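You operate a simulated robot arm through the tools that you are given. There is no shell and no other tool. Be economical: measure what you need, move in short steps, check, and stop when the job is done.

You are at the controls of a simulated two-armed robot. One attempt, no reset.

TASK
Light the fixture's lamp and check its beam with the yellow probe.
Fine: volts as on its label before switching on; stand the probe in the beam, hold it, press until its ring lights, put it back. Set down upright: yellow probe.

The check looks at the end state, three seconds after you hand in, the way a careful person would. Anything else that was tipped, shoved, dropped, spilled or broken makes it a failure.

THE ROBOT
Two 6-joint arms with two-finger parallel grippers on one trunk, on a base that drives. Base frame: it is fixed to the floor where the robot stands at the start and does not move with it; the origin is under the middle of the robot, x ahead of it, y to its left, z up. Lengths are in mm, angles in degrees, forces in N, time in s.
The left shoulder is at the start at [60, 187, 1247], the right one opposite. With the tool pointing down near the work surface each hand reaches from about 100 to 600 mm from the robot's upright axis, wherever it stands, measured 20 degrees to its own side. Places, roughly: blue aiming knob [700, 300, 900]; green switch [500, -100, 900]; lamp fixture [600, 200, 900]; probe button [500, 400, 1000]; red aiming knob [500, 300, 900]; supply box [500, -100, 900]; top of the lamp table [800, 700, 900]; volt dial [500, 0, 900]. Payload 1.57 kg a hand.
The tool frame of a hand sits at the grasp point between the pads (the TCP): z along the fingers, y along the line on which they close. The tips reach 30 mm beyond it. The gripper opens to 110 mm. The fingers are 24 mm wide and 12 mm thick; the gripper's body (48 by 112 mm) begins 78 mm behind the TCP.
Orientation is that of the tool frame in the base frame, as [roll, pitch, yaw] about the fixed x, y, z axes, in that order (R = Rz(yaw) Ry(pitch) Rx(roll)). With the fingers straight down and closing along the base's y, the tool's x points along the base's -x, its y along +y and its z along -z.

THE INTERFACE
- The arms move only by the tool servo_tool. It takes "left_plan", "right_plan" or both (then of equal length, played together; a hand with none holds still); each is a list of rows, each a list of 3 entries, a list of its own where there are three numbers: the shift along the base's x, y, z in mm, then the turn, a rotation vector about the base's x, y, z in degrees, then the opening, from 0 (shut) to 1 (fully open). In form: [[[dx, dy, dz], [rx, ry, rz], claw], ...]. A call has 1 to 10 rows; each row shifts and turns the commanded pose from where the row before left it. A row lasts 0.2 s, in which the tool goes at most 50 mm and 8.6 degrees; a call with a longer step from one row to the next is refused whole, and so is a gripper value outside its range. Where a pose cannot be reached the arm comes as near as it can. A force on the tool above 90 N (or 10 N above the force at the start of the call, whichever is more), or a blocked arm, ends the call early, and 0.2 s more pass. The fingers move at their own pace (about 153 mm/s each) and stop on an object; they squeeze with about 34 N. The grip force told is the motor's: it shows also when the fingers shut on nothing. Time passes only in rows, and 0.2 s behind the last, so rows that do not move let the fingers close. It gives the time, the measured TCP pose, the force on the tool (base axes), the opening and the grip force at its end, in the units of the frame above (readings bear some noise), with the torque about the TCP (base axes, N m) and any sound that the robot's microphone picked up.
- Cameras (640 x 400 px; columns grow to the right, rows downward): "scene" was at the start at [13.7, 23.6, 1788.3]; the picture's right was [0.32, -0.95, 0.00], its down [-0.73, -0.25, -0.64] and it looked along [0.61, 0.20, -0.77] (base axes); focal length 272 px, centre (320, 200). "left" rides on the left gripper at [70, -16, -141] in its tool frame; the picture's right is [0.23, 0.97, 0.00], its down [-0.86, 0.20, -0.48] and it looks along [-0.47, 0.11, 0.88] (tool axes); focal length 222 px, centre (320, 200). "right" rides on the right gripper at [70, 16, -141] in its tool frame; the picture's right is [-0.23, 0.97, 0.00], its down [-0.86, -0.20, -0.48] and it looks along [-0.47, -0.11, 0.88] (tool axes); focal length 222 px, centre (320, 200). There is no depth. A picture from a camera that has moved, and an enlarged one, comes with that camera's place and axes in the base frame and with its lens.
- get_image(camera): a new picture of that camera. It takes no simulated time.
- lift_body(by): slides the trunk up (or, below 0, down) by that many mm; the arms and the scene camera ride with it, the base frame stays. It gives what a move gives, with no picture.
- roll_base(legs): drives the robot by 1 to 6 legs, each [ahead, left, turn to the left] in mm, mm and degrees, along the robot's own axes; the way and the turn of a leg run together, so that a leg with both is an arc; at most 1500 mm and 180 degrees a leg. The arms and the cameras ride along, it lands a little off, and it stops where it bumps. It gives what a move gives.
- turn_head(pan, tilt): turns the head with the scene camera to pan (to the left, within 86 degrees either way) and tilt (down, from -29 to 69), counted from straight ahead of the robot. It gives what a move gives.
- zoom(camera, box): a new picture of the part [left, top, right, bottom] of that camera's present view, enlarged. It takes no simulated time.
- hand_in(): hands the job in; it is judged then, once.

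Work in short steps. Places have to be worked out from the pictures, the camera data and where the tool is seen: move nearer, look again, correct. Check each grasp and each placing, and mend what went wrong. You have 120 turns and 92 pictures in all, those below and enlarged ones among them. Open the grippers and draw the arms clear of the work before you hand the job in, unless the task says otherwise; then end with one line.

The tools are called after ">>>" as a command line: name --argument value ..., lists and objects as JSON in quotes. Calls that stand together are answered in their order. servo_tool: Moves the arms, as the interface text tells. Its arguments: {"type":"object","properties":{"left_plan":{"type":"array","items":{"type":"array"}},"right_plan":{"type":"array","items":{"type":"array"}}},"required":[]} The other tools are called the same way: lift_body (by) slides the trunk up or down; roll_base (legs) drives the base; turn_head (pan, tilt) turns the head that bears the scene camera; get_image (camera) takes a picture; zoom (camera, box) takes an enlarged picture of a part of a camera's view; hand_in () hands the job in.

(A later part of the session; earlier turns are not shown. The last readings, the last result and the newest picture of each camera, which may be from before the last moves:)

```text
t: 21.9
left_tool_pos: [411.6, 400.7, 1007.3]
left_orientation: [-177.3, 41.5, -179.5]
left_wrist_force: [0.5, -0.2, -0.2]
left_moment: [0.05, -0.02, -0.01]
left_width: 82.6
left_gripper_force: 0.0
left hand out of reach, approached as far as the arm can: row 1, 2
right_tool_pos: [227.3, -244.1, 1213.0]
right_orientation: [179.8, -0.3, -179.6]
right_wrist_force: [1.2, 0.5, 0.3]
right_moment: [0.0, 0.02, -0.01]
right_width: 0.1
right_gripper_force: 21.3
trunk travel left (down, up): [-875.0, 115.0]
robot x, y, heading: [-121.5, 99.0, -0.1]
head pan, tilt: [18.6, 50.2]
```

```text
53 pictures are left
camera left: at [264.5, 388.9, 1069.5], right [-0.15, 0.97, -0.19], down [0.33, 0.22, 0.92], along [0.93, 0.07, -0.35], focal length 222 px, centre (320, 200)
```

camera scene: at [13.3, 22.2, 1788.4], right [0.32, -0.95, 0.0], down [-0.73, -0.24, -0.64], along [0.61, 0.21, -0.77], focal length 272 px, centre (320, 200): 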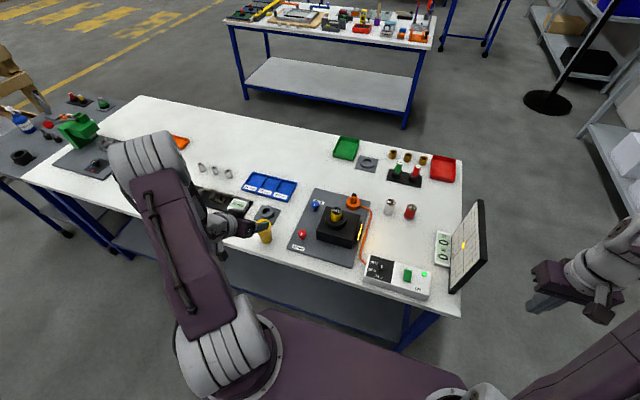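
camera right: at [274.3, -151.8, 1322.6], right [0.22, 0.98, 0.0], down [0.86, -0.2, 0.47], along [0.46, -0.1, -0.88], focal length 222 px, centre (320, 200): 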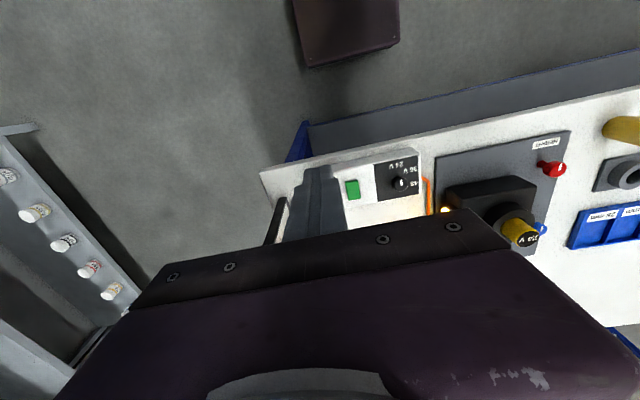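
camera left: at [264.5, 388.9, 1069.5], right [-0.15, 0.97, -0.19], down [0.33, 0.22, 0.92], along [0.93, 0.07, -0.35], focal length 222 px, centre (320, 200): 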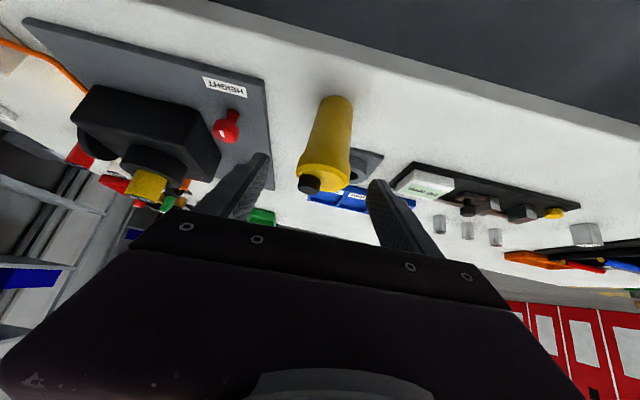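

Probe axis judged at ≈(481,392). I advance along the tool axis two thirds of the way and check.

>>> servo_tool --left_plan '[[[24, -4, -30], [0, 0, 0], 0.75], [[24, -4, -30], [0, 0, 0], 0.75], [[0, 0, 0], [0, 0, 0], 0.75]]'

>>> get_image --camera "left"

>>> zoom --camera "scene" --box '[240, 150, 400, 250]'

```text
t: 22.6
left_tool_pos: [455.7, 392.4, 948.4]
left_orientation: [-177.8, 41.7, -179.8]
left_wrist_force: [-0.2, -0.5, 0.8]
left_moment: [-0.01, 0.03, 0.01]
left_width: 82.5
left_gripper_force: 0.1
right_tool_pos: [223.8, -245.7, 1213.0]
right_orientation: [179.8, -0.3, -179.7]
right_wrist_force: [-1.5, -1.1, -0.3]
right_moment: [0.02, -0.01, 0.0]
right_width: 0.0
right_gripper_force: 21.3
trunk travel left (down, up): [-875.0, 115.0]
robot x, y, heading: [-121.1, 102.0, 0.1]
head pan, tilt: [18.6, 50.2]
```

```text
52 pictures are left
camera left: at [309.1, 380.2, 1009.8], right [-0.15, 0.97, -0.18], down [0.32, 0.22, 0.92], along [0.93, 0.08, -0.35], focal length 222 px, centre (320, 200)
```

left: 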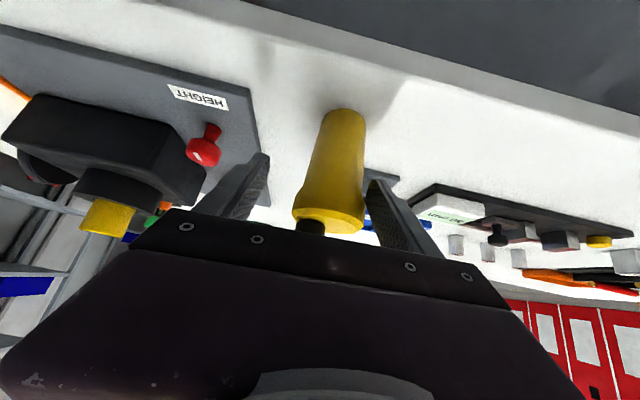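

```text
4.00 times, centred on (320, 200) of scene
camera zoom: at [-107.7, 123.9, 1788.4], right [0.32, -0.95, 0.0], down [-0.73, -0.25, -0.64], along [0.61, 0.2, -0.77], focal length 1090 px, centre (320, 200)
```

zoom: 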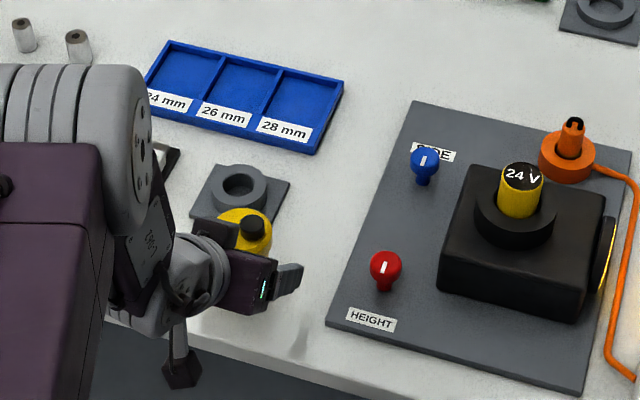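

Probe axis refined to ≈(481,400) (its button is off-centre toward -y). I shift +8 in y and advance to the grasp.

>>> servo_tool --left_plan '[[[0, 8, 0], [0, 0, 0], 0.75], [[14, 0, -15], [0, 0, 0], 0.75], [[13, 0, -15], [0, 0, 0], 0.75], [[0, 0, 0], [0, 0, 0], 0.75]]'

>>> get_image --camera "left"

>>> zoom --camera "scene" --box '[260, 170, 340, 240]'

```text
t: 23.6
left_tool_pos: [485.2, 400.9, 917.6]
left_orientation: [-177.7, 41.7, -179.8]
left_wrist_force: [0.2, 1.0, 0.0]
left_moment: [0.02, -0.02, 0.01]
left_width: 82.8
left_gripper_force: 0.2
right_tool_pos: [226.1, -246.1, 1212.4]
right_orientation: [179.7, -0.3, -179.7]
right_wrist_force: [0.2, 0.8, 0.1]
right_moment: [-0.01, 0.05, 0.0]
right_width: 0.1
right_gripper_force: 21.5
trunk travel left (down, up): [-875.0, 115.0]
robot x, y, heading: [-117.1, 96.4, -0.2]
head pan, tilt: [18.6, 50.2]
```

```text
50 pictures are left
camera left: at [337.9, 388.4, 978.4], right [-0.15, 0.97, -0.18], down [0.32, 0.22, 0.92], along [0.93, 0.08, -0.35], focal length 222 px, centre (320, 200)
```

left: 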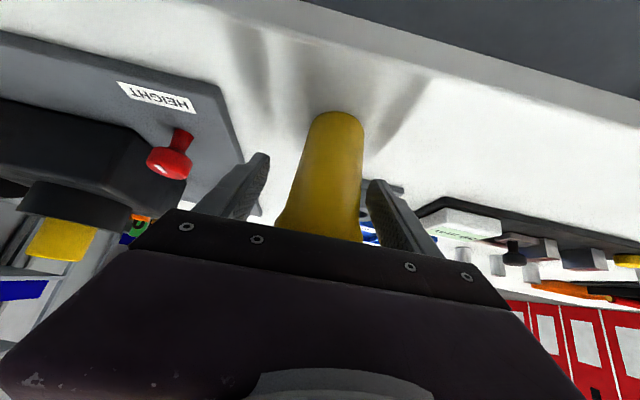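

```text
5.71 times, centred on (300, 205) of scene
camera zoom: at [-106.3, 123.6, 1788.3], right [0.32, -0.95, 0.0], down [-0.73, -0.25, -0.64], along [0.61, 0.2, -0.77], focal length 1557 px, centre (434, 171)
```

zoom: 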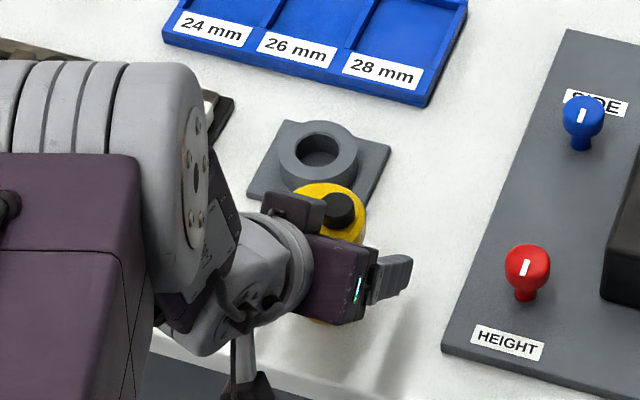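

The probe is between the fingers, a few mm toward the +y finger. I correct roll by 2.3°, shift y +3, then close.

>>> servo_tool --left_plan '[[[0, 3, 0], [1.7, 0, 1.5], 0.75], [[0, 0, 0], [0, 0, 0], 0.55], [[0, 0, 0], [0, 0, 0], 0.4], [[0, 0, 0], [0, 0, 0], 0.2], [[0, 0, 0], [0, 0, 0], 0.2]]'

>>> get_image --camera "left"

```text
t: 24.9
left_tool_pos: [484.6, 403.8, 917.3]
left_orientation: [179.9, 41.7, -179.8]
left_wrist_force: [-0.4, -0.4, -0.2]
left_moment: [-0.02, 0.02, 0.0]
left_width: 50.1
left_gripper_force: 34.0
right_tool_pos: [224.8, -245.7, 1211.9]
right_orientation: [179.7, -0.4, -179.7]
right_wrist_force: [-0.5, 0.6, 0.0]
right_moment: [-0.04, 0.03, 0.02]
right_width: 0.0
right_gripper_force: 21.4
trunk travel left (down, up): [-875.0, 115.0]
robot x, y, heading: [-120.2, 98.9, 0.1]
head pan, tilt: [18.6, 50.2]
```

```text
48 pictures are left
camera left: at [338.2, 385.8, 977.6], right [-0.17, 0.97, -0.15], down [0.32, 0.2, 0.93], along [0.93, 0.11, -0.35], focal length 222 px, centre (320, 200)
```

left: 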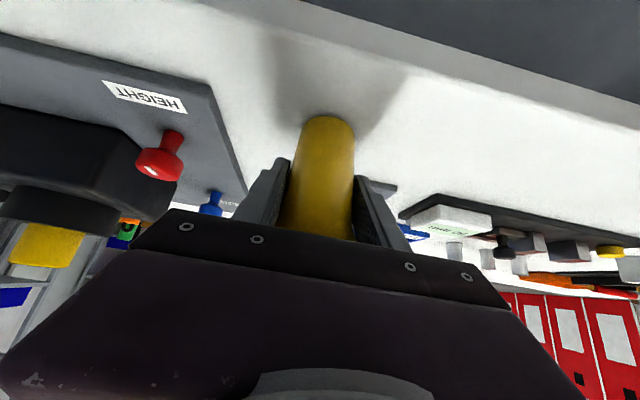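

Probe gripped (50 mm wide; pick pose TCP (484.6,403.8,917.3)). I lift it straight up.

>>> servo_tool --left_plan '[[[0, 0, 20], [0, 0, 0], 0.2], [[0, 0, 40], [0, 0, 0], 0.2], [[0, 0, 45], [0, 0, 0], 0.2], [[0, 0, 45], [0, 0, 0], 0.2], [[0, 0, 25], [0, 0, 0], 0.2], [[0, 0, 0], [0, 0, 0], 0.2]]'

>>> zoom --camera "scene" --box '[220, 110, 460, 260]'

```text
t: 26.2
left_tool_pos: [485.5, 403.9, 1092.9]
left_orientation: [179.9, 41.7, -179.8]
left_wrist_force: [0.0, 0.8, -1.5]
left_moment: [-0.03, 0.03, 0.01]
left_width: 49.8
left_gripper_force: 34.0
right_tool_pos: [226.3, -244.6, 1214.1]
right_orientation: [179.9, -0.3, -179.7]
right_wrist_force: [0.2, -0.6, 0.6]
right_moment: [0.01, 0.0, -0.02]
right_width: 0.0
right_gripper_force: 21.0
trunk travel left (down, up): [-875.0, 115.0]
robot x, y, heading: [-120.7, 100.4, 0.0]
head pan, tilt: [18.6, 50.2]
```

```text
2.67 times, centred on (340, 185) of scene
camera zoom: at [-105.4, 124.0, 1788.3], right [0.32, -0.95, 0.0], down [-0.73, -0.25, -0.64], along [0.61, 0.2, -0.77], focal length 727 px, centre (267, 240)
```

zoom: 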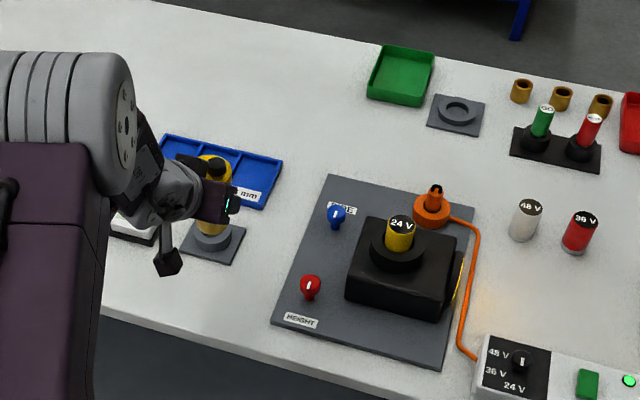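

I raise 60 mm more for clearance over the fixture and lamp, then drive the base forward 120 and right 200.

>>> servo_tool --left_plan '[[[0, 0, 30], [0, 0, 0], 0.2], [[0, 0, 30], [0, 0, 0], 0.2], [[0, 0, 0], [0, 0, 0], 0.2]]'

>>> roll_base --legs '[[0, -200, 0], [120, 0, 0]]'

>>> get_image --camera "scene"

```text
t: 27.1
left_tool_pos: [485.6, 404.1, 1152.7]
left_orientation: [179.9, 41.7, -179.8]
left_wrist_force: [1.1, 0.2, -0.6]
left_moment: [-0.03, 0.04, 0.02]
left_width: 50.2
left_gripper_force: 33.9
right_tool_pos: [226.8, -245.3, 1212.7]
right_orientation: [179.8, -0.3, -179.7]
right_wrist_force: [0.4, -0.9, -0.4]
right_moment: [-0.02, 0.0, -0.01]
right_width: 0.2
right_gripper_force: 21.3
trunk travel left (down, up): [-875.0, 115.0]
robot x, y, heading: [-123.3, 101.9, 0.4]
head pan, tilt: [18.6, 50.2]
```

```text
t: 29.5
left_tool_pos: [604.1, 202.6, 1154.7]
left_orientation: [179.8, 41.8, -179.9]
left_wrist_force: [-0.7, 0.5, -1.7]
left_moment: [0.05, 0.02, -0.01]
left_width: 50.0
left_gripper_force: 34.1
right_tool_pos: [343.7, -446.5, 1213.0]
right_orientation: [179.6, -0.1, -179.7]
right_wrist_force: [-0.8, 0.3, 0.4]
right_moment: [0.0, -0.03, 0.03]
right_width: 0.0
right_gripper_force: 21.5
trunk travel left (down, up): [-875.0, 115.0]
robot x, y, heading: [-0.2, -99.9, 0.1]
head pan, tilt: [18.6, 50.2]
```

```text
46 pictures are left
camera scene: at [11.1, -77.7, 1788.4], right [0.32, -0.95, 0.0], down [-0.73, -0.24, -0.64], along [0.61, 0.21, -0.77], focal length 272 px, centre (320, 200)
```

scene: 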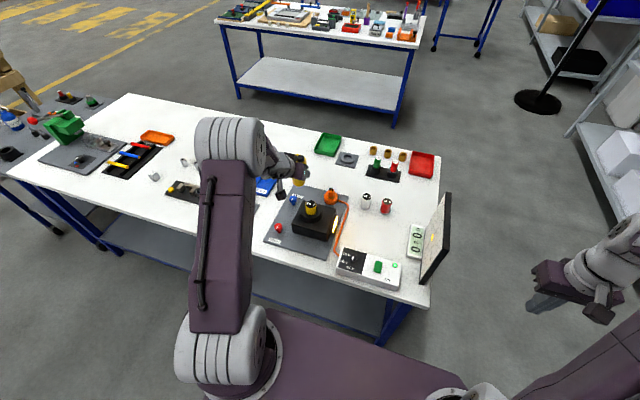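

I zoom in to triangulate the aperture and the spot from this new camera position.

>>> zoom --camera "scene" --box '[280, 170, 460, 290]'

```text
3.33 times, centred on (370, 230) of scene
camera zoom: at [11.1, -77.7, 1788.4], right [0.32, -0.95, 0.0], down [-0.73, -0.24, -0.64], along [0.61, 0.21, -0.77], focal length 908 px, centre (153, 100)
```

zoom: 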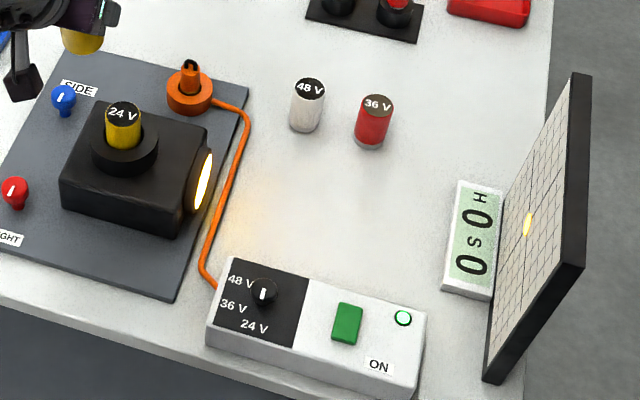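

Aperture ≈(617,66,895), spot ≈(604,-282,985): the beam rises gently, about z 927 at y=-60, x≈612. I carry the probe over to there, still high.

>>> servo_tool --left_plan '[[[1, -44, 0], [0, 0, 0], 0.2], [[1, -44, 0], [0, 0, 0], 0.2], [[2, -44, 0], [0, 0, 0], 0.2], [[2, -44, 0], [0, 0, 0], 0.2], [[2, -44, 0], [0, 0, 0], 0.2], [[0, -43, 0], [0, 0, 0], 0.2], [[0, 0, -40], [0, 0, 0], 0.2], [[0, 0, -40], [0, 0, 0], 0.2], [[0, 0, -40], [0, 0, 0], 0.2], [[0, 0, 0], [0, 0, 0], 0.2]]'

>>> get_image --camera "left"

>>> get_image --camera "scene"

```text
t: 31.7
left_tool_pos: [599.1, 149.8, 1037.7]
left_orientation: [179.8, 42.2, 179.6]
left_wrist_force: [-2.0, 0.6, 28.0]
left_moment: [0.15, -0.21, 0.15]
left_width: 47.6
left_gripper_force: 33.7
left hand out of reach, approached as far as the arm can: row 3, 4, 5, 6, 7, 8, 9
right_tool_pos: [342.6, -445.0, 1213.3]
right_orientation: [179.8, 0.0, -179.6]
right_wrist_force: [0.6, 0.1, -0.2]
right_moment: [-0.01, 0.06, 0.01]
right_width: 0.0
right_gripper_force: 21.5
trunk travel left (down, up): [-875.0, 115.0]
robot x, y, heading: [1.7, -99.0, -0.1]
head pan, tilt: [18.6, 50.2]
```

```text
44 pictures are left
camera left: at [452.9, 132.8, 1097.3], right [-0.16, 0.97, -0.15], down [0.31, 0.2, 0.93], along [0.94, 0.11, -0.34], focal length 222 px, centre (320, 200)
```

left: 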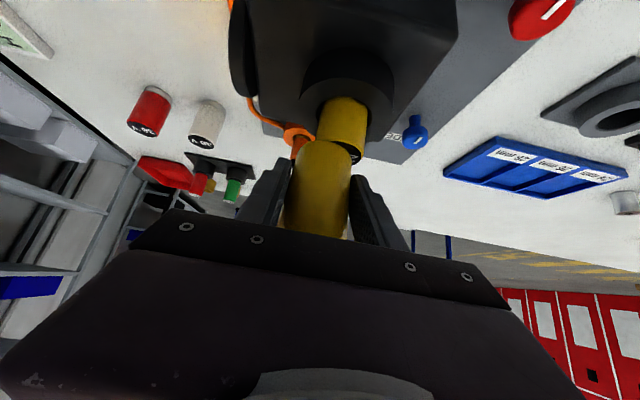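

```text
43 pictures are left
camera scene: at [10.4, -77.4, 1788.7], right [0.32, -0.95, 0.0], down [-0.73, -0.24, -0.64], along [0.61, 0.21, -0.77], focal length 272 px, centre (320, 200)
```

scene: 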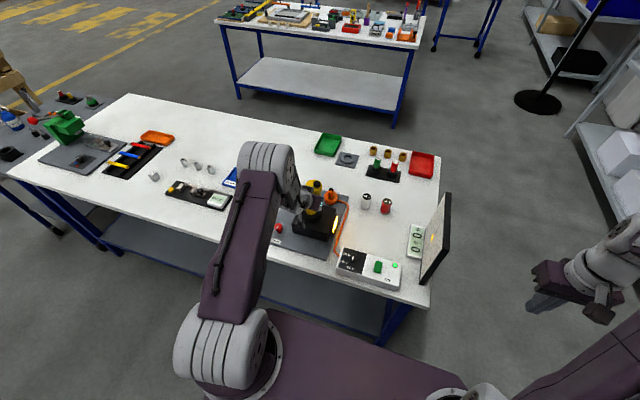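

The arm couldn't follow in y and the probe came down onto the lamp (28 N). I raise straight back up at once.

>>> servo_tool --left_plan '[[[0, 0, 40], [0, 0, 0], 0.2], [[0, 0, 40], [0, 0, 0], 0.2], [[0, 0, 40], [0, 0, 0], 0.2], [[0, 0, 0], [0, 0, 0], 0.2]]'

>>> zoom --camera "scene" --box '[240, 130, 400, 270]'

>>> get_image --camera "left"

```text
t: 32.7
left_tool_pos: [600.5, 152.9, 1153.0]
left_orientation: [179.8, 41.6, -179.8]
left_wrist_force: [-0.3, -0.7, -0.7]
left_moment: [-0.01, 0.02, -0.01]
left_width: 47.4
left_gripper_force: 34.2
right_tool_pos: [348.3, -445.3, 1212.5]
right_orientation: [179.7, -0.3, -179.6]
right_wrist_force: [-1.0, 0.2, -0.3]
right_moment: [-0.06, 0.01, 0.01]
right_width: 0.0
right_gripper_force: 21.3
trunk travel left (down, up): [-875.0, 115.0]
robot x, y, heading: [-2.1, -99.2, -0.2]
head pan, tilt: [18.6, 50.2]
```

```text
2.86 times, centred on (320, 200) of scene
camera zoom: at [16.8, -75.6, 1788.3], right [0.32, -0.95, 0.0], down [-0.73, -0.25, -0.64], along [0.61, 0.2, -0.77], focal length 779 px, centre (320, 200)
```

zoom: 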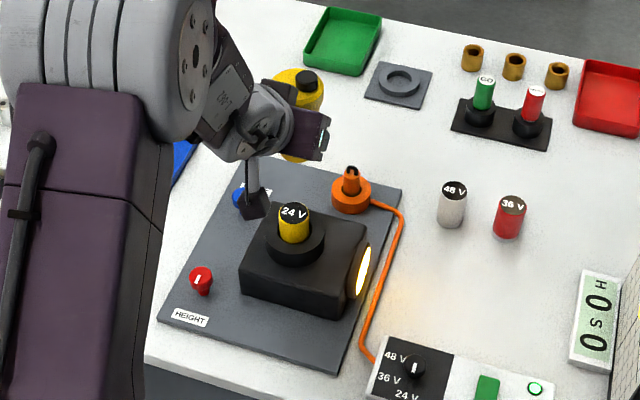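

```text
41 pictures are left
camera left: at [453.4, 135.2, 1214.1], right [-0.17, 0.97, -0.15], down [0.32, 0.2, 0.93], along [0.93, 0.11, -0.35], focal length 222 px, centre (320, 200)
```

left: 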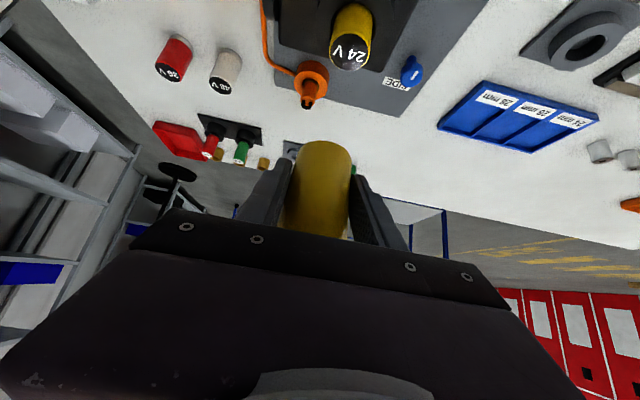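

Lamp is still seated, lit, H 0 S 0; the probe slid up ~24 mm in the grip, which I'll fix after standing it. The limit seems to be wrist yaw, so I yaw the hand -40° while high and let it reach the target.

>>> servo_tool --left_plan '[[[0, 0, 0], [0, 0, -8], 0.2], [[0, 0, 0], [0, 0, -8], 0.2], [[0, 0, 0], [0, 0, -8], 0.2], [[0, 0, 0], [0, 0, -8], 0.2], [[0, 0, 0], [0, 0, -8], 0.2], [[0, 0, 0], [0, 0, 0], 0.2], [[0, 0, 0], [0, 0, 0], 0.2]]'

>>> get_image --camera "scene"

```text
t: 34.3
left_tool_pos: [598.4, 151.4, 1153.0]
left_orientation: [180.0, 41.7, 140.2]
left_wrist_force: [0.3, -0.3, -1.4]
left_moment: [-0.01, 0.02, 0.0]
left_width: 47.2
left_gripper_force: 34.0
right_tool_pos: [346.3, -444.0, 1212.6]
right_orientation: [179.8, -0.2, -179.7]
right_wrist_force: [-0.1, -0.1, -0.3]
right_moment: [0.03, -0.01, 0.02]
right_width: 0.0
right_gripper_force: 20.8
trunk travel left (down, up): [-875.0, 115.0]
robot x, y, heading: [0.7, -100.0, -0.0]
head pan, tilt: [18.6, 50.2]
```

```text
40 pictures are left
camera scene: at [14.7, -76.3, 1788.3], right [0.32, -0.95, 0.0], down [-0.73, -0.25, -0.64], along [0.61, 0.2, -0.77], focal length 272 px, centre (320, 200)
```

scene: 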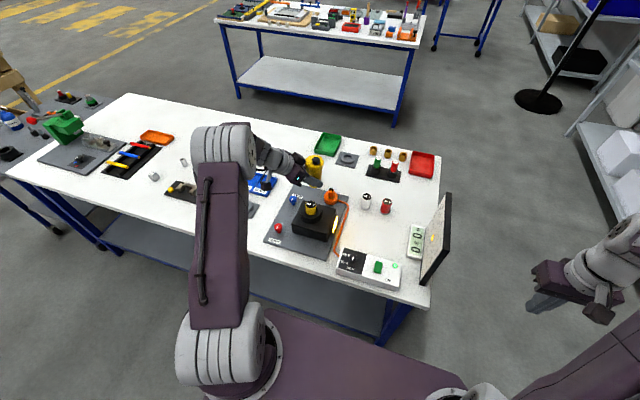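

The yaw is reached. Now I move -y in level steps and watch for the reach message.

>>> servo_tool --left_plan '[[[2, -42, 0], [0, 0, 0], 0.2], [[2, -42, 0], [0, 0, 0], 0.2], [[3, -42, 0], [0, 0, 0], 0.2], [[3, -42, 0], [0, 0, 0], 0.2], [[3, -43, 0], [0, 0, 0], 0.2], [[0, 0, 0], [0, 0, 0], 0.2]]'

>>> get_image --camera "left"

```text
t: 35.7
left_tool_pos: [610.4, -61.1, 1154.0]
left_orientation: [179.9, 41.7, 140.1]
left_wrist_force: [-0.6, 0.3, -0.7]
left_moment: [-0.01, -0.01, -0.02]
left_width: 47.0
left_gripper_force: 34.0
right_tool_pos: [348.0, -443.6, 1213.0]
right_orientation: [179.8, -0.3, -179.7]
right_wrist_force: [0.2, 0.1, -0.8]
right_moment: [0.02, 0.01, 0.01]
right_width: 0.2
right_gripper_force: 21.6
trunk travel left (down, up): [-875.0, 115.0]
robot x, y, heading: [0.7, -98.6, -0.1]
head pan, tilt: [18.6, 50.2]
```

```text
39 pictures are left
camera left: at [487.6, 18.5, 1214.5], right [0.49, 0.86, -0.15], down [0.37, -0.05, 0.93], along [0.79, -0.51, -0.34], focal length 222 px, centre (320, 200)
```

left: 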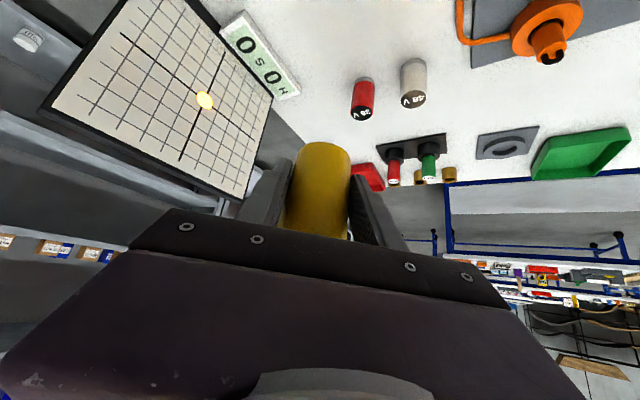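

Reached, clear of everything; the spot is confirmed near (606,-282,990). I lower to TCP ≈960 and look.

>>> servo_tool --left_plan '[[[0, 0, -45], [0, 0, 0], 0.2], [[0, 0, -45], [0, 0, 0], 0.2], [[0, 0, -45], [0, 0, 0], 0.2], [[0, 0, -45], [0, 0, 0], 0.2], [[0, 0, -14], [0, 0, 0], 0.2], [[0, 0, 0], [0, 0, 0], 0.2]]'

>>> zoom --camera "scene" --box '[280, 150, 460, 290]'

>>> get_image --camera "left"

```text
t: 37.1
left_tool_pos: [611.9, -59.8, 959.1]
left_orientation: [180.0, 41.7, 140.3]
left_wrist_force: [-0.3, -0.1, -0.3]
left_moment: [0.03, -0.01, 0.0]
left_width: 47.1
left_gripper_force: 33.9
right_tool_pos: [346.3, -444.7, 1212.1]
right_orientation: [179.8, -0.3, -179.7]
right_wrist_force: [0.3, 1.7, -0.3]
right_moment: [0.02, 0.0, -0.02]
right_width: 0.0
right_gripper_force: 21.4
trunk travel left (down, up): [-875.0, 115.0]
robot x, y, heading: [6.5, -95.6, -0.3]
head pan, tilt: [18.6, 50.2]
```

```text
2.86 times, centred on (370, 220) of scene
camera zoom: at [14.6, -76.1, 1788.3], right [0.32, -0.95, 0.0], down [-0.73, -0.25, -0.64], along [0.61, 0.2, -0.77], focal length 779 px, centre (177, 143)
```

zoom: 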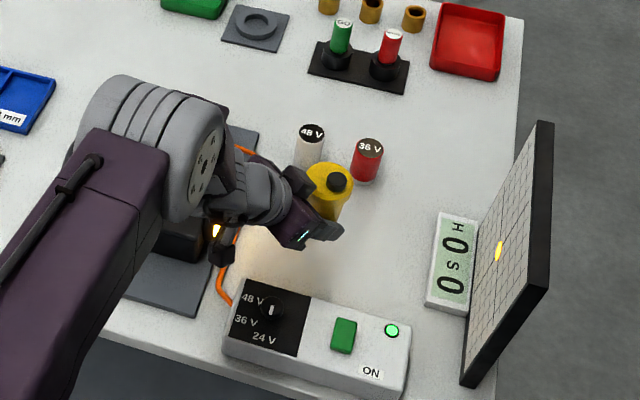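

```text
37 pictures are left
camera left: at [488.3, 20.1, 1020.5], right [0.49, 0.86, -0.15], down [0.37, -0.05, 0.93], along [0.79, -0.51, -0.34], focal length 222 px, centre (320, 200)
```

left: 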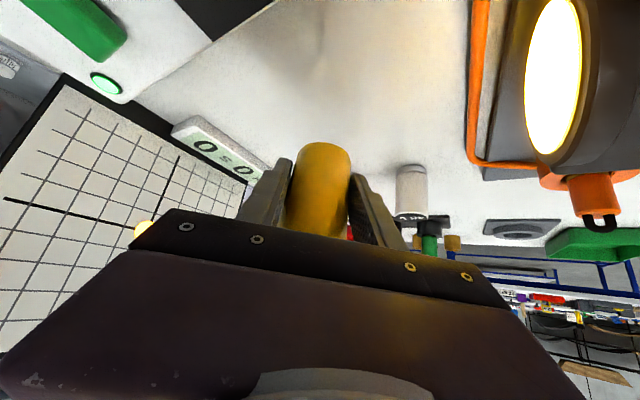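

The probe's bottom is about 34 mm under the TCP, so it should stand at TCP ≈894. I lower to about 898.

>>> servo_tool --left_plan '[[[0, 0, -30], [0, 0, 0], 0.2], [[0, 0, -20], [0, 0, 0], 0.2], [[0, 0, -8], [0, 0, 0], 0.2], [[0, 0, -3], [0, 0, 0], 0.2], [[0, 0, 0], [0, 0, 0], 0.2]]'

>>> get_image --camera "left"

```text
t: 38.3
left_tool_pos: [611.1, -58.7, 897.9]
left_orientation: [179.8, 41.7, 140.2]
left_wrist_force: [0.2, -0.9, -1.4]
left_moment: [0.0, 0.03, -0.01]
left_width: 46.9
left_gripper_force: 34.1
right_tool_pos: [345.4, -443.7, 1212.6]
right_orientation: [179.8, -0.3, -179.6]
right_wrist_force: [0.3, 0.3, 1.3]
right_moment: [-0.02, -0.02, -0.01]
right_width: 0.1
right_gripper_force: 20.9
trunk travel left (down, up): [-875.0, 115.0]
robot x, y, heading: [0.3, -100.4, -0.2]
head pan, tilt: [18.6, 50.2]
```

```text
36 pictures are left
camera left: at [488.8, 20.7, 958.5], right [0.49, 0.86, -0.15], down [0.37, -0.05, 0.93], along [0.79, -0.51, -0.35], focal length 222 px, centre (320, 200)
```

left: 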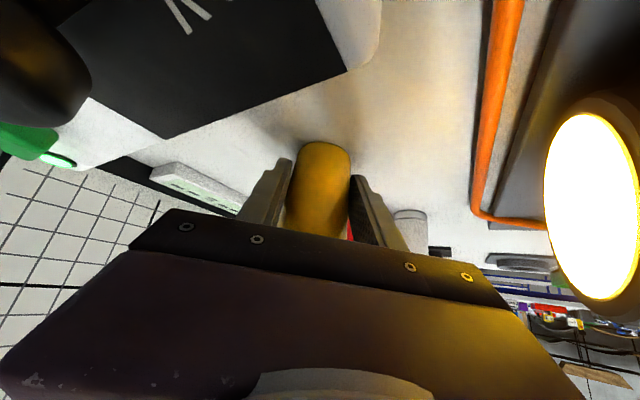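

Not yet touching; I lower 2 mm twice more.

>>> servo_tool --left_plan '[[[0, 0, -2], [0, 0, 0], 0.2], [[0, 0, -2], [0, 0, 0], 0.2], [[0, 0, 0], [0, 0, 0], 0.2]]'

```text
t: 39.1
left_tool_pos: [612.5, -59.4, 896.7]
left_orientation: [179.8, 41.9, 140.1]
left_wrist_force: [1.8, -0.4, 12.8]
left_moment: [-0.31, -0.24, 0.04]
left_width: 46.8
left_gripper_force: 34.0
right_tool_pos: [343.7, -445.0, 1212.7]
right_orientation: [179.8, -0.2, -179.7]
right_wrist_force: [-0.5, 0.2, 0.3]
right_moment: [0.02, 0.04, -0.02]
right_width: 0.1
right_gripper_force: 21.6
trunk travel left (down, up): [-875.0, 115.0]
robot x, y, heading: [5.7, -98.7, -0.3]
head pan, tilt: [18.6, 50.2]
```

Contact with the table (≈13 N). I open to let the probe stand, raise 21 mm, and look before regripping.

>>> servo_tool --left_plan '[[[0, 0, 1], [0, 0, 0], 0.5], [[0, 0, 1], [0, 0, 0], 0.6], [[0, 0, 0], [0, 0, 0], 0.7], [[0, 0, 10], [0, 0, 0], 0.7], [[0, 0, 10], [0, 0, 0], 0.7], [[0, 0, 0], [0, 0, 0], 0.7]]'

>>> get_image --camera "left"

>>> zoom --camera "scene" --box '[300, 150, 460, 270]'

```text
t: 40.5
left_tool_pos: [612.7, -59.5, 915.3]
left_orientation: [180.0, 41.7, 140.2]
left_wrist_force: [0.5, 0.0, 0.1]
left_moment: [0.0, 0.02, -0.04]
left_width: 77.2
left_gripper_force: 0.1
right_tool_pos: [345.9, -444.6, 1212.7]
right_orientation: [179.8, -0.3, -179.6]
right_wrist_force: [-0.1, -1.0, -0.5]
right_moment: [0.01, 0.0, -0.03]
right_width: 0.2
right_gripper_force: 21.0
trunk travel left (down, up): [-875.0, 115.0]
robot x, y, heading: [-0.8, -99.1, 0.1]
head pan, tilt: [18.6, 50.2]
```

```text
35 pictures are left
camera left: at [489.0, 20.4, 976.6], right [0.49, 0.86, -0.15], down [0.37, -0.05, 0.93], along [0.79, -0.51, -0.35], focal length 222 px, centre (320, 200)
```

left: 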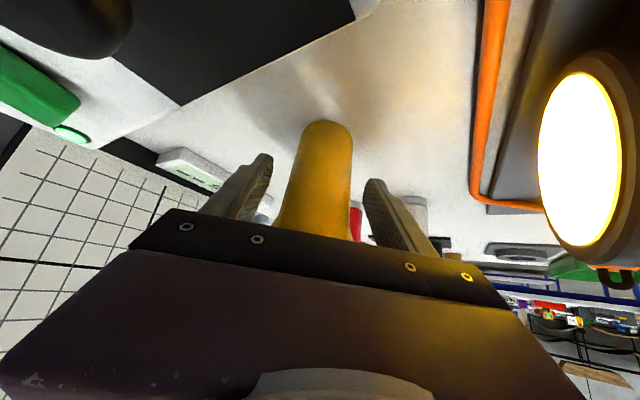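

```text
3.33 times, centred on (380, 210) of scene
camera zoom: at [15.2, -76.0, 1788.3], right [0.32, -0.95, 0.0], down [-0.73, -0.25, -0.64], along [0.61, 0.2, -0.77], focal length 908 px, centre (120, 167)
```

zoom: 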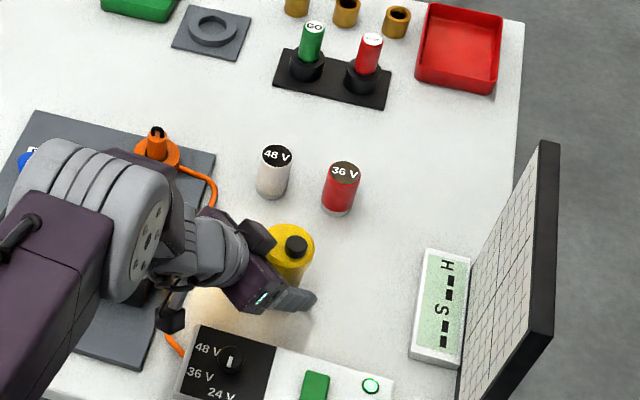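

The beam is blocked by the probe (readout shows dashes) and the probe stands upright. I close the left hand on it.

>>> servo_tool --left_plan '[[[0, 0, 0], [0, 0, 0], 0.5], [[0, 0, 0], [0, 0, 0], 0.3], [[0, 0, 0], [0, 0, 0], 0.2], [[0, 0, 0], [0, 0, 0], 0.2]]'

>>> zoom --camera "scene" --box '[300, 150, 460, 270]'

```text
t: 41.5
left_tool_pos: [611.7, -58.9, 916.8]
left_orientation: [179.9, 41.7, 140.2]
left_wrist_force: [0.4, 0.7, 0.3]
left_moment: [-0.01, 0.03, 0.04]
left_width: 49.2
left_gripper_force: 33.8
right_tool_pos: [345.9, -444.7, 1212.3]
right_orientation: [179.8, -0.4, -179.8]
right_wrist_force: [1.2, 1.0, 0.2]
right_moment: [0.0, -0.03, -0.02]
right_width: 0.3
right_gripper_force: 21.2
trunk travel left (down, up): [-875.0, 115.0]
robot x, y, heading: [0.7, -98.4, -0.1]
head pan, tilt: [18.6, 50.2]
```

```text
3.33 times, centred on (380, 210) of scene
camera zoom: at [14.9, -76.1, 1788.3], right [0.32, -0.95, 0.0], down [-0.73, -0.25, -0.64], along [0.61, 0.2, -0.77], focal length 908 px, centre (120, 167)
```

zoom: 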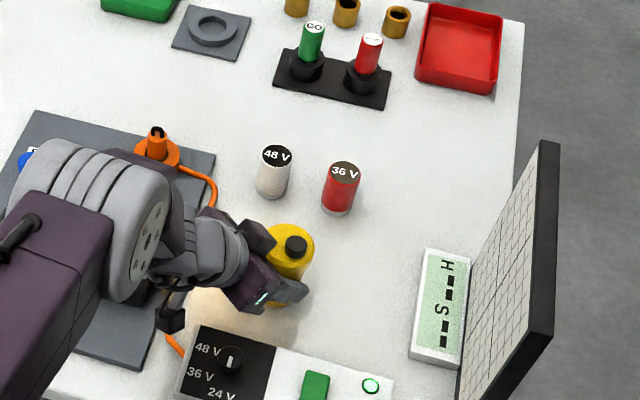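

Probe held. Its button is at ≈(612,-72,975). I bring the closed right hand over, staying high at first.

>>> servo_tool --right_plan '[[[28, 39, 0], [0, 0, 0], 0], [[28, 39, 0], [0, 0, 0], 0], [[28, 39, 0], [0, 0, 0], 0], [[28, 39, 0], [0, 0, 0], 0], [[28, 39, 0], [0, 0, 0], 0], [[28, 39, 0], [0, 0, 0], 0], [[28, 39, 0], [0, 0, 0], 0], [[28, 39, 0], [0, 0, 0], 0], [[20, 36, 0], [0, 0, 0], 0], [[0, 0, 0], [0, 0, 0], 0]]'

>>> get_image --camera "right"

>>> get_image --camera "scene"

```text
t: 43.7
left_tool_pos: [611.7, -60.0, 917.0]
left_orientation: [180.0, 41.7, 140.2]
left_wrist_force: [-2.2, 0.1, 3.6]
left_moment: [-0.04, -0.02, 0.0]
left_width: 49.1
left_gripper_force: 34.3
right_tool_pos: [560.8, -112.6, 1209.9]
right_orientation: [179.9, -0.3, -179.8]
right_wrist_force: [-0.2, 0.7, 0.6]
right_moment: [0.0, -0.02, -0.01]
right_width: 0.0
right_gripper_force: 21.4
right hand out of reach, approached as far as the arm can: row 9
trunk travel left (down, up): [-875.0, 115.0]
robot x, y, heading: [2.5, -100.8, -0.1]
head pan, tilt: [18.6, 50.2]
```

```text
32 pictures are left
camera right: at [491.7, -96.4, 1352.3], right [0.22, 0.97, 0.0], down [0.86, -0.2, 0.47], along [0.46, -0.1, -0.88], focal length 222 px, centre (320, 200)
```

right: 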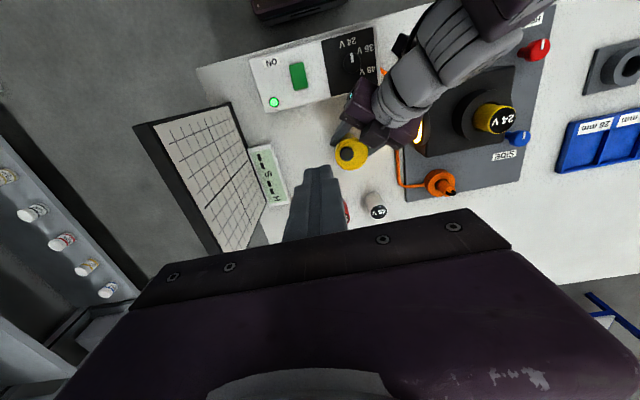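

```text
31 pictures are left
camera scene: at [14.6, -76.6, 1788.3], right [0.32, -0.95, 0.0], down [-0.73, -0.25, -0.64], along [0.61, 0.2, -0.77], focal length 272 px, centre (320, 200)
```

scene: 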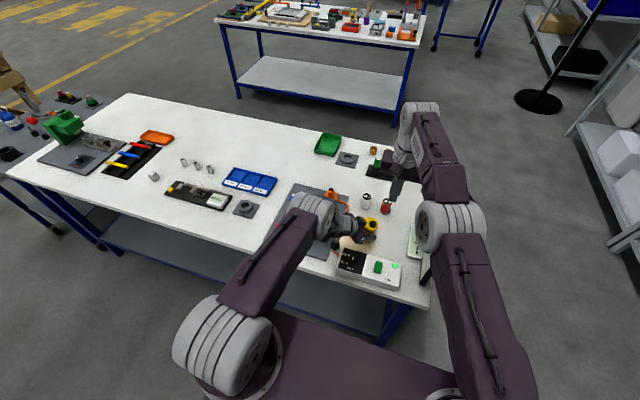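

The button from this view is at ≈(606,-72). Reach improves lower, so I go down to TCP ≈1060 first.

>>> servo_tool --right_plan '[[[0, 0, -40], [0, 0, 0], 0], [[0, 0, -40], [0, 0, 0], 0], [[0, 0, -40], [0, 0, 0], 0], [[0, 0, -30], [0, 0, 0], 0], [[12, 10, 0], [0, 0, 0], 0], [[12, 10, 0], [0, 0, 0], 0], [[12, 10, 0], [0, 0, 0], 0], [[9, 10, 0], [0, 0, 0], 0], [[0, 0, 0], [0, 0, 0], 0]]'

>>> get_image --camera "right"

>>> zoom --camera "scene" --box '[300, 130, 460, 270]'

```text
t: 45.7
left_tool_pos: [612.5, -59.1, 916.1]
left_orientation: [180.0, 41.7, 140.4]
left_wrist_force: [0.2, 0.0, 0.1]
left_moment: [0.01, -0.03, 0.0]
left_width: 49.2
left_gripper_force: 34.4
right_tool_pos: [563.9, -94.3, 1060.7]
right_orientation: [179.7, -0.2, -179.7]
right_wrist_force: [-0.6, 0.6, 0.5]
right_moment: [-0.04, 0.02, -0.01]
right_width: 0.0
right_gripper_force: 20.9
right hand out of reach, approached as far as the arm can: row 5, 6, 7, 8
trunk travel left (down, up): [-875.0, 115.0]
robot x, y, heading: [3.0, -100.6, 0.1]
head pan, tilt: [18.6, 50.2]
```

```text
30 pictures are left
camera right: at [494.9, -78.8, 1203.8], right [0.22, 0.97, 0.0], down [0.86, -0.2, 0.47], along [0.46, -0.1, -0.88], focal length 222 px, centre (320, 200)
```

right: 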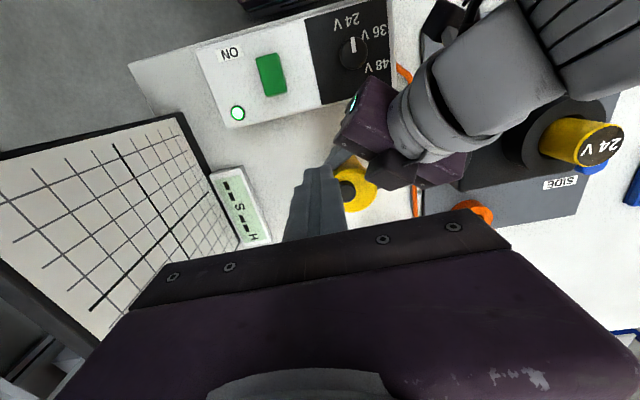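

```text
2.86 times, centred on (380, 200) of scene
camera zoom: at [15.0, -76.0, 1788.3], right [0.32, -0.95, 0.0], down [-0.73, -0.25, -0.64], along [0.61, 0.2, -0.77], focal length 779 px, centre (149, 200)
```

zoom: 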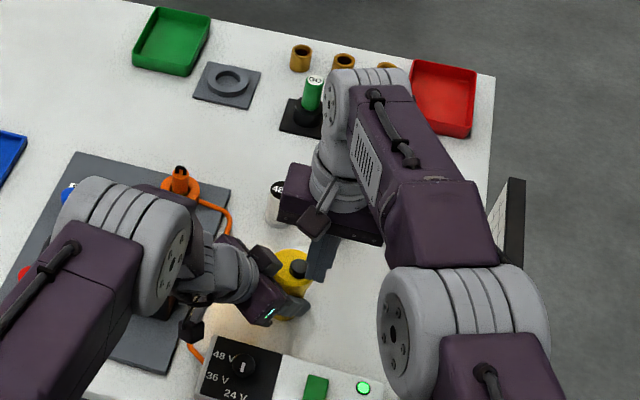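

The right arm runs out of reach pointing straight down. I tilt its fingers about 25° toward +x+y (hand leaning away from the left arm) to gain reach.

>>> servo_tool --right_plan '[[[0, 0, 0], [4.5, -4.5, 0], 0], [[0, 0, 0], [4.5, -4.5, 0], 0], [[0, 0, 0], [4.5, -4.5, 0], 0], [[0, 0, 0], [4.5, -4.5, 0], 0], [[0, 0, 0], [0, 0, 0], 0]]'

```text
t: 46.9
left_tool_pos: [611.3, -60.2, 916.0]
left_orientation: [179.9, 41.8, 140.2]
left_wrist_force: [-0.7, -0.7, -0.2]
left_moment: [0.02, -0.01, -0.01]
left_width: 49.3
left_gripper_force: 33.9
right_tool_pos: [564.4, -95.3, 1060.5]
right_orientation: [161.4, 17.7, 177.4]
right_wrist_force: [0.1, 0.2, -0.3]
right_moment: [0.03, -0.02, 0.0]
right_width: 0.0
right_gripper_force: 20.9
trunk travel left (down, up): [-875.0, 115.0]
robot x, y, heading: [1.7, -104.5, 0.0]
head pan, tilt: [18.6, 50.2]
```

The tilt was reached. I move over the button to about (609,-71) and check.

>>> servo_tool --right_plan '[[[12, 6, 0], [0, 0, 0], 0], [[11, 6, 0], [0, 0, 0], 0], [[11, 6, 0], [0, 0, 0], 0], [[11, 6, 0], [0, 0, 0], 0], [[0, 0, -20], [0, 0, 0], 0], [[0, 0, 0], [0, 0, 0], 0]]'

>>> zoom --camera "right" --box '[220, 100, 460, 250]'

>>> zoom --camera "scene" --box '[320, 180, 420, 260]'

```text
t: 48.3
left_tool_pos: [612.1, -59.9, 916.0]
left_orientation: [179.9, 41.8, 140.2]
left_wrist_force: [-0.4, -1.4, 0.9]
left_moment: [-0.01, -0.01, 0.0]
left_width: 49.3
left_gripper_force: 33.8
right_tool_pos: [609.3, -71.5, 1040.4]
right_orientation: [161.3, 17.6, 177.5]
right_wrist_force: [-0.7, 0.4, -0.4]
right_moment: [0.04, 0.03, -0.01]
right_width: 0.0
right_gripper_force: 21.5
trunk travel left (down, up): [-875.0, 115.0]
robot x, y, heading: [4.1, -101.1, 0.2]
head pan, tilt: [18.6, 50.2]
```

```text
2.67 times, centred on (340, 175) of right
camera zoom: at [499.4, -95.0, 1153.0], right [0.16, 0.92, 0.37], down [0.68, -0.37, 0.63], along [0.71, 0.15, -0.69], focal length 592 px, centre (267, 267)
```

zoom: 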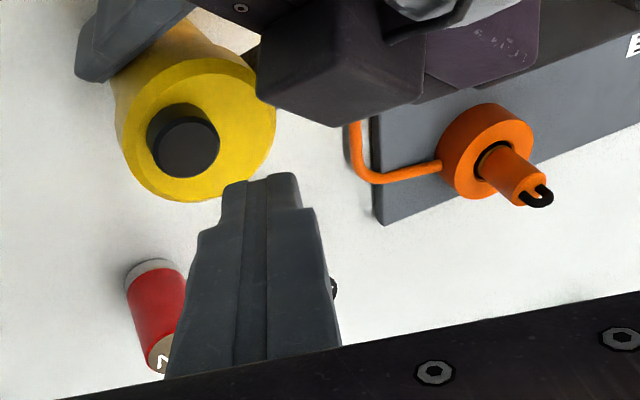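

```text
5.00 times, centred on (370, 220) of scene
camera zoom: at [15.2, -76.0, 1788.3], right [0.32, -0.95, 0.0], down [-0.73, -0.25, -0.64], along [0.61, 0.2, -0.77], focal length 1362 px, centre (70, 100)
```

zoom: 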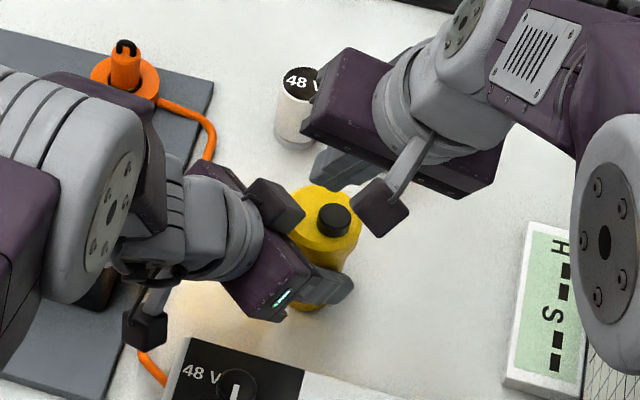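

The button centre is ≈(610,-75), top ≈975. I align and lower to just above it.

>>> servo_tool --right_plan '[[[1.5, -2.5, -12], [0, 0, 0], 0], [[0, 0, -12], [0, 0, 0], 0], [[0, 0, -3], [0, 0, 0], 0], [[0, 0, 0], [0, 0, 0], 0]]'

>>> zoom --camera "right" --box '[220, 100, 460, 250]'

```text
t: 49.3
left_tool_pos: [610.7, -59.5, 915.9]
left_orientation: [179.9, 41.7, 140.2]
left_wrist_force: [-0.2, -0.9, 0.3]
left_moment: [0.0, -0.01, 0.0]
left_width: 49.0
left_gripper_force: 33.8
right_tool_pos: [610.7, -73.7, 1012.1]
right_orientation: [161.3, 17.6, 177.6]
right_wrist_force: [0.6, 0.4, -0.6]
right_moment: [0.01, -0.02, -0.02]
right_width: 0.0
right_gripper_force: 21.4
trunk travel left (down, up): [-875.0, 115.0]
robot x, y, heading: [-1.2, -100.6, 0.0]
head pan, tilt: [18.6, 50.2]
```

```text
2.67 times, centred on (340, 175) of right
camera zoom: at [500.7, -97.9, 1125.1], right [0.16, 0.92, 0.37], down [0.68, -0.37, 0.63], along [0.71, 0.15, -0.69], focal length 592 px, centre (267, 267)
```

zoom: 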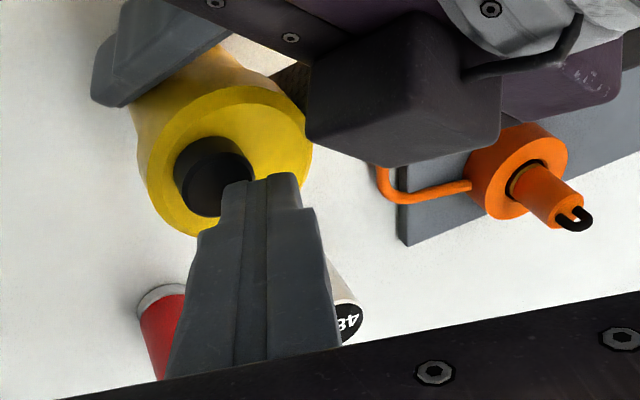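

The fingertip's low corner is right over the button. I press in 2 mm steps.

>>> servo_tool --right_plan '[[[0, 0, -2], [0, 0, 0], 0], [[0, 0, -2], [0, 0, 0], 0], [[0, 0, -2], [0, 0, 0], 0], [[0, 0, 0], [0, 0, 0], 0]]'

>>> zoom --camera "right" --box '[220, 100, 460, 250]'

```text
t: 50.3
left_tool_pos: [611.8, -59.4, 915.7]
left_orientation: [180.0, 41.7, 140.2]
left_wrist_force: [0.0, -0.8, -0.2]
left_moment: [0.01, -0.11, 0.04]
left_width: 49.3
left_gripper_force: 33.5
right_tool_pos: [611.8, -73.6, 1008.8]
right_orientation: [161.2, 17.6, 177.5]
right_wrist_force: [-0.4, -0.3, 3.0]
right_moment: [0.02, -0.03, -0.02]
right_width: 0.0
right_gripper_force: 21.8
trunk travel left (down, up): [-875.0, 115.0]
robot x, y, heading: [1.3, -100.6, -0.1]
head pan, tilt: [18.6, 50.2]
```

```text
2.67 times, centred on (340, 175) of right
camera zoom: at [501.0, -98.2, 1120.7], right [0.16, 0.92, 0.37], down [0.68, -0.37, 0.63], along [0.71, 0.15, -0.69], focal length 592 px, centre (267, 267)
```

zoom: 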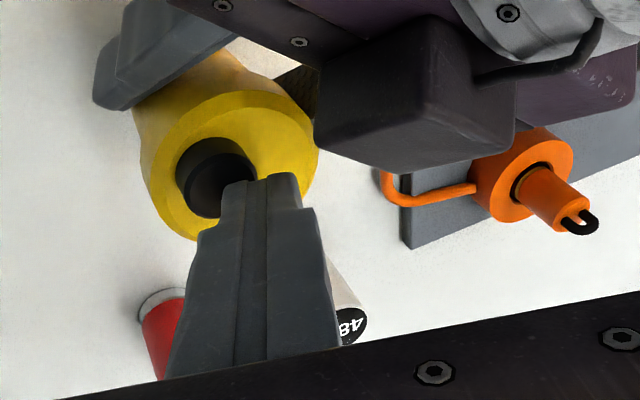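

Contact has begun (3 N). I press further, 4 mm.

>>> servo_tool --right_plan '[[[0, 0, -2], [0, 0, 0], 0], [[0, 0, -2], [0, 0, 0], 0], [[0, 0, 0], [0, 0, 0], 0], [[0, 0, 0], [0, 0, 0], 0]]'

>>> zoom --camera "right" --box '[220, 100, 460, 250]'

```text
t: 51.3
left_tool_pos: [612.1, -59.8, 915.8]
left_orientation: [179.9, 41.8, 140.2]
left_wrist_force: [0.5, 0.3, -2.3]
left_moment: [0.09, -0.1, 0.0]
left_width: 49.1
left_gripper_force: 34.1
right_tool_pos: [611.5, -72.6, 1004.4]
right_orientation: [161.3, 17.6, 177.5]
right_wrist_force: [1.0, 0.5, 7.6]
right_moment: [0.03, -0.04, 0.0]
right_width: 0.0
right_gripper_force: 21.3
trunk travel left (down, up): [-875.0, 115.0]
robot x, y, heading: [2.9, -97.4, 0.1]
head pan, tilt: [18.6, 50.2]
```

```text
2.67 times, centred on (340, 175) of right
camera zoom: at [501.0, -97.6, 1116.7], right [0.16, 0.92, 0.37], down [0.68, -0.37, 0.63], along [0.71, 0.15, -0.69], focal length 592 px, centre (267, 267)
```

zoom: 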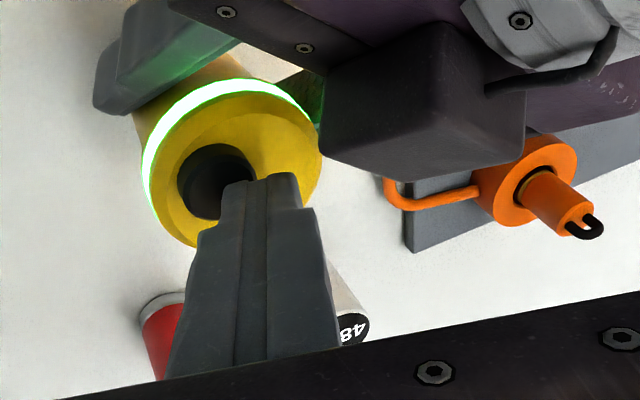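

The ring is lit green. I raise the right hand and draw it back right.

>>> servo_tool --right_plan '[[[0, 0, 0], [0, 0, 0], 0], [[0, 0, 20], [0, 0, 0], 0], [[0, -5, 40], [0, 0, 0], 0], [[-10, -15, 40], [0, 0, 0], 0], [[-20, -20, 40], [0, 0, 0], 0], [[-28, -28, 28], [0, 0, 0], 0], [[-28, -38, 10], [0, 0, 0], 0], [[-28, -40, 0], [0, 0, 0], 0], [[-28, -40, 0], [0, 0, 0], 0], [[-28, -40, 0], [0, 0, 0], 0]]'

>>> zoom --camera "scene" --box '[280, 140, 460, 290]'

```text
t: 53.5
left_tool_pos: [611.8, -60.7, 915.0]
left_orientation: [179.8, 41.7, 140.0]
left_wrist_force: [0.0, 0.3, -0.2]
left_moment: [0.03, 0.03, 0.03]
left_width: 49.1
left_gripper_force: 34.1
right_tool_pos: [439.4, -301.8, 1182.0]
right_orientation: [161.2, 17.6, 177.4]
right_wrist_force: [-0.4, -0.5, 0.1]
right_moment: [-0.02, 0.02, -0.01]
right_width: 0.0
right_gripper_force: 21.6
trunk travel left (down, up): [-875.0, 115.0]
robot x, y, heading: [1.1, -99.9, 0.0]
head pan, tilt: [18.6, 50.2]
```

```text
2.67 times, centred on (370, 215) of scene
camera zoom: at [13.9, -78.1, 1788.4], right [0.32, -0.95, 0.0], down [-0.73, -0.24, -0.64], along [0.61, 0.21, -0.77], focal length 727 px, centre (187, 160)
```

zoom: 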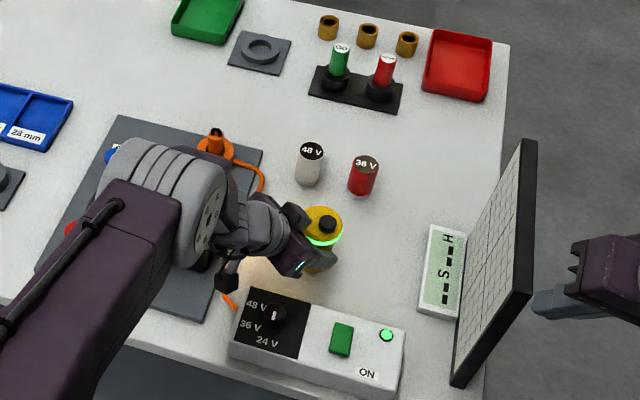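

Ring stays lit. Now I lift the probe straight up with the left hand.

>>> servo_tool --left_plan '[[[0, 0, 20], [0, 0, 0], 0.2], [[0, 0, 40], [0, 0, 0], 0.2], [[0, 0, 45], [0, 0, 0], 0.2], [[0, 0, 45], [0, 0, 0], 0.2], [[0, 0, 45], [0, 0, 0], 0.2], [[0, 0, 45], [0, 0, 0], 0.2], [[0, 0, 0], [0, 0, 0], 0.2]]' --right_plan '[[[0, 0, 0], [0, 0, 0], 0], [[-20, -20, 0], [0, 0, 0], 0], [[-25, -20, 0], [0, 0, 0], 0], [[-25, -20, 0], [0, 0, 0], 0], [[0, -20, 0], [0, 0, 0], 0], [[0, 0, 0], [0, 0, 0], 0], [[0, 0, 0], [0, 0, 0], 0]]'

```text
t: 55.1
left_tool_pos: [612.2, -59.3, 1157.2]
left_orientation: [179.9, 41.7, 140.2]
left_wrist_force: [0.3, 0.4, -0.6]
left_moment: [0.02, 0.01, 0.01]
left_width: 49.1
left_gripper_force: 34.1
right_tool_pos: [371.5, -380.4, 1182.2]
right_orientation: [161.3, 17.6, 177.5]
right_wrist_force: [-0.1, 0.0, 0.6]
right_moment: [-0.02, 0.01, 0.02]
right_width: 0.0
right_gripper_force: 21.2
trunk travel left (down, up): [-875.0, 115.0]
robot x, y, heading: [4.3, -96.3, 0.1]
head pan, tilt: [18.6, 50.2]
```

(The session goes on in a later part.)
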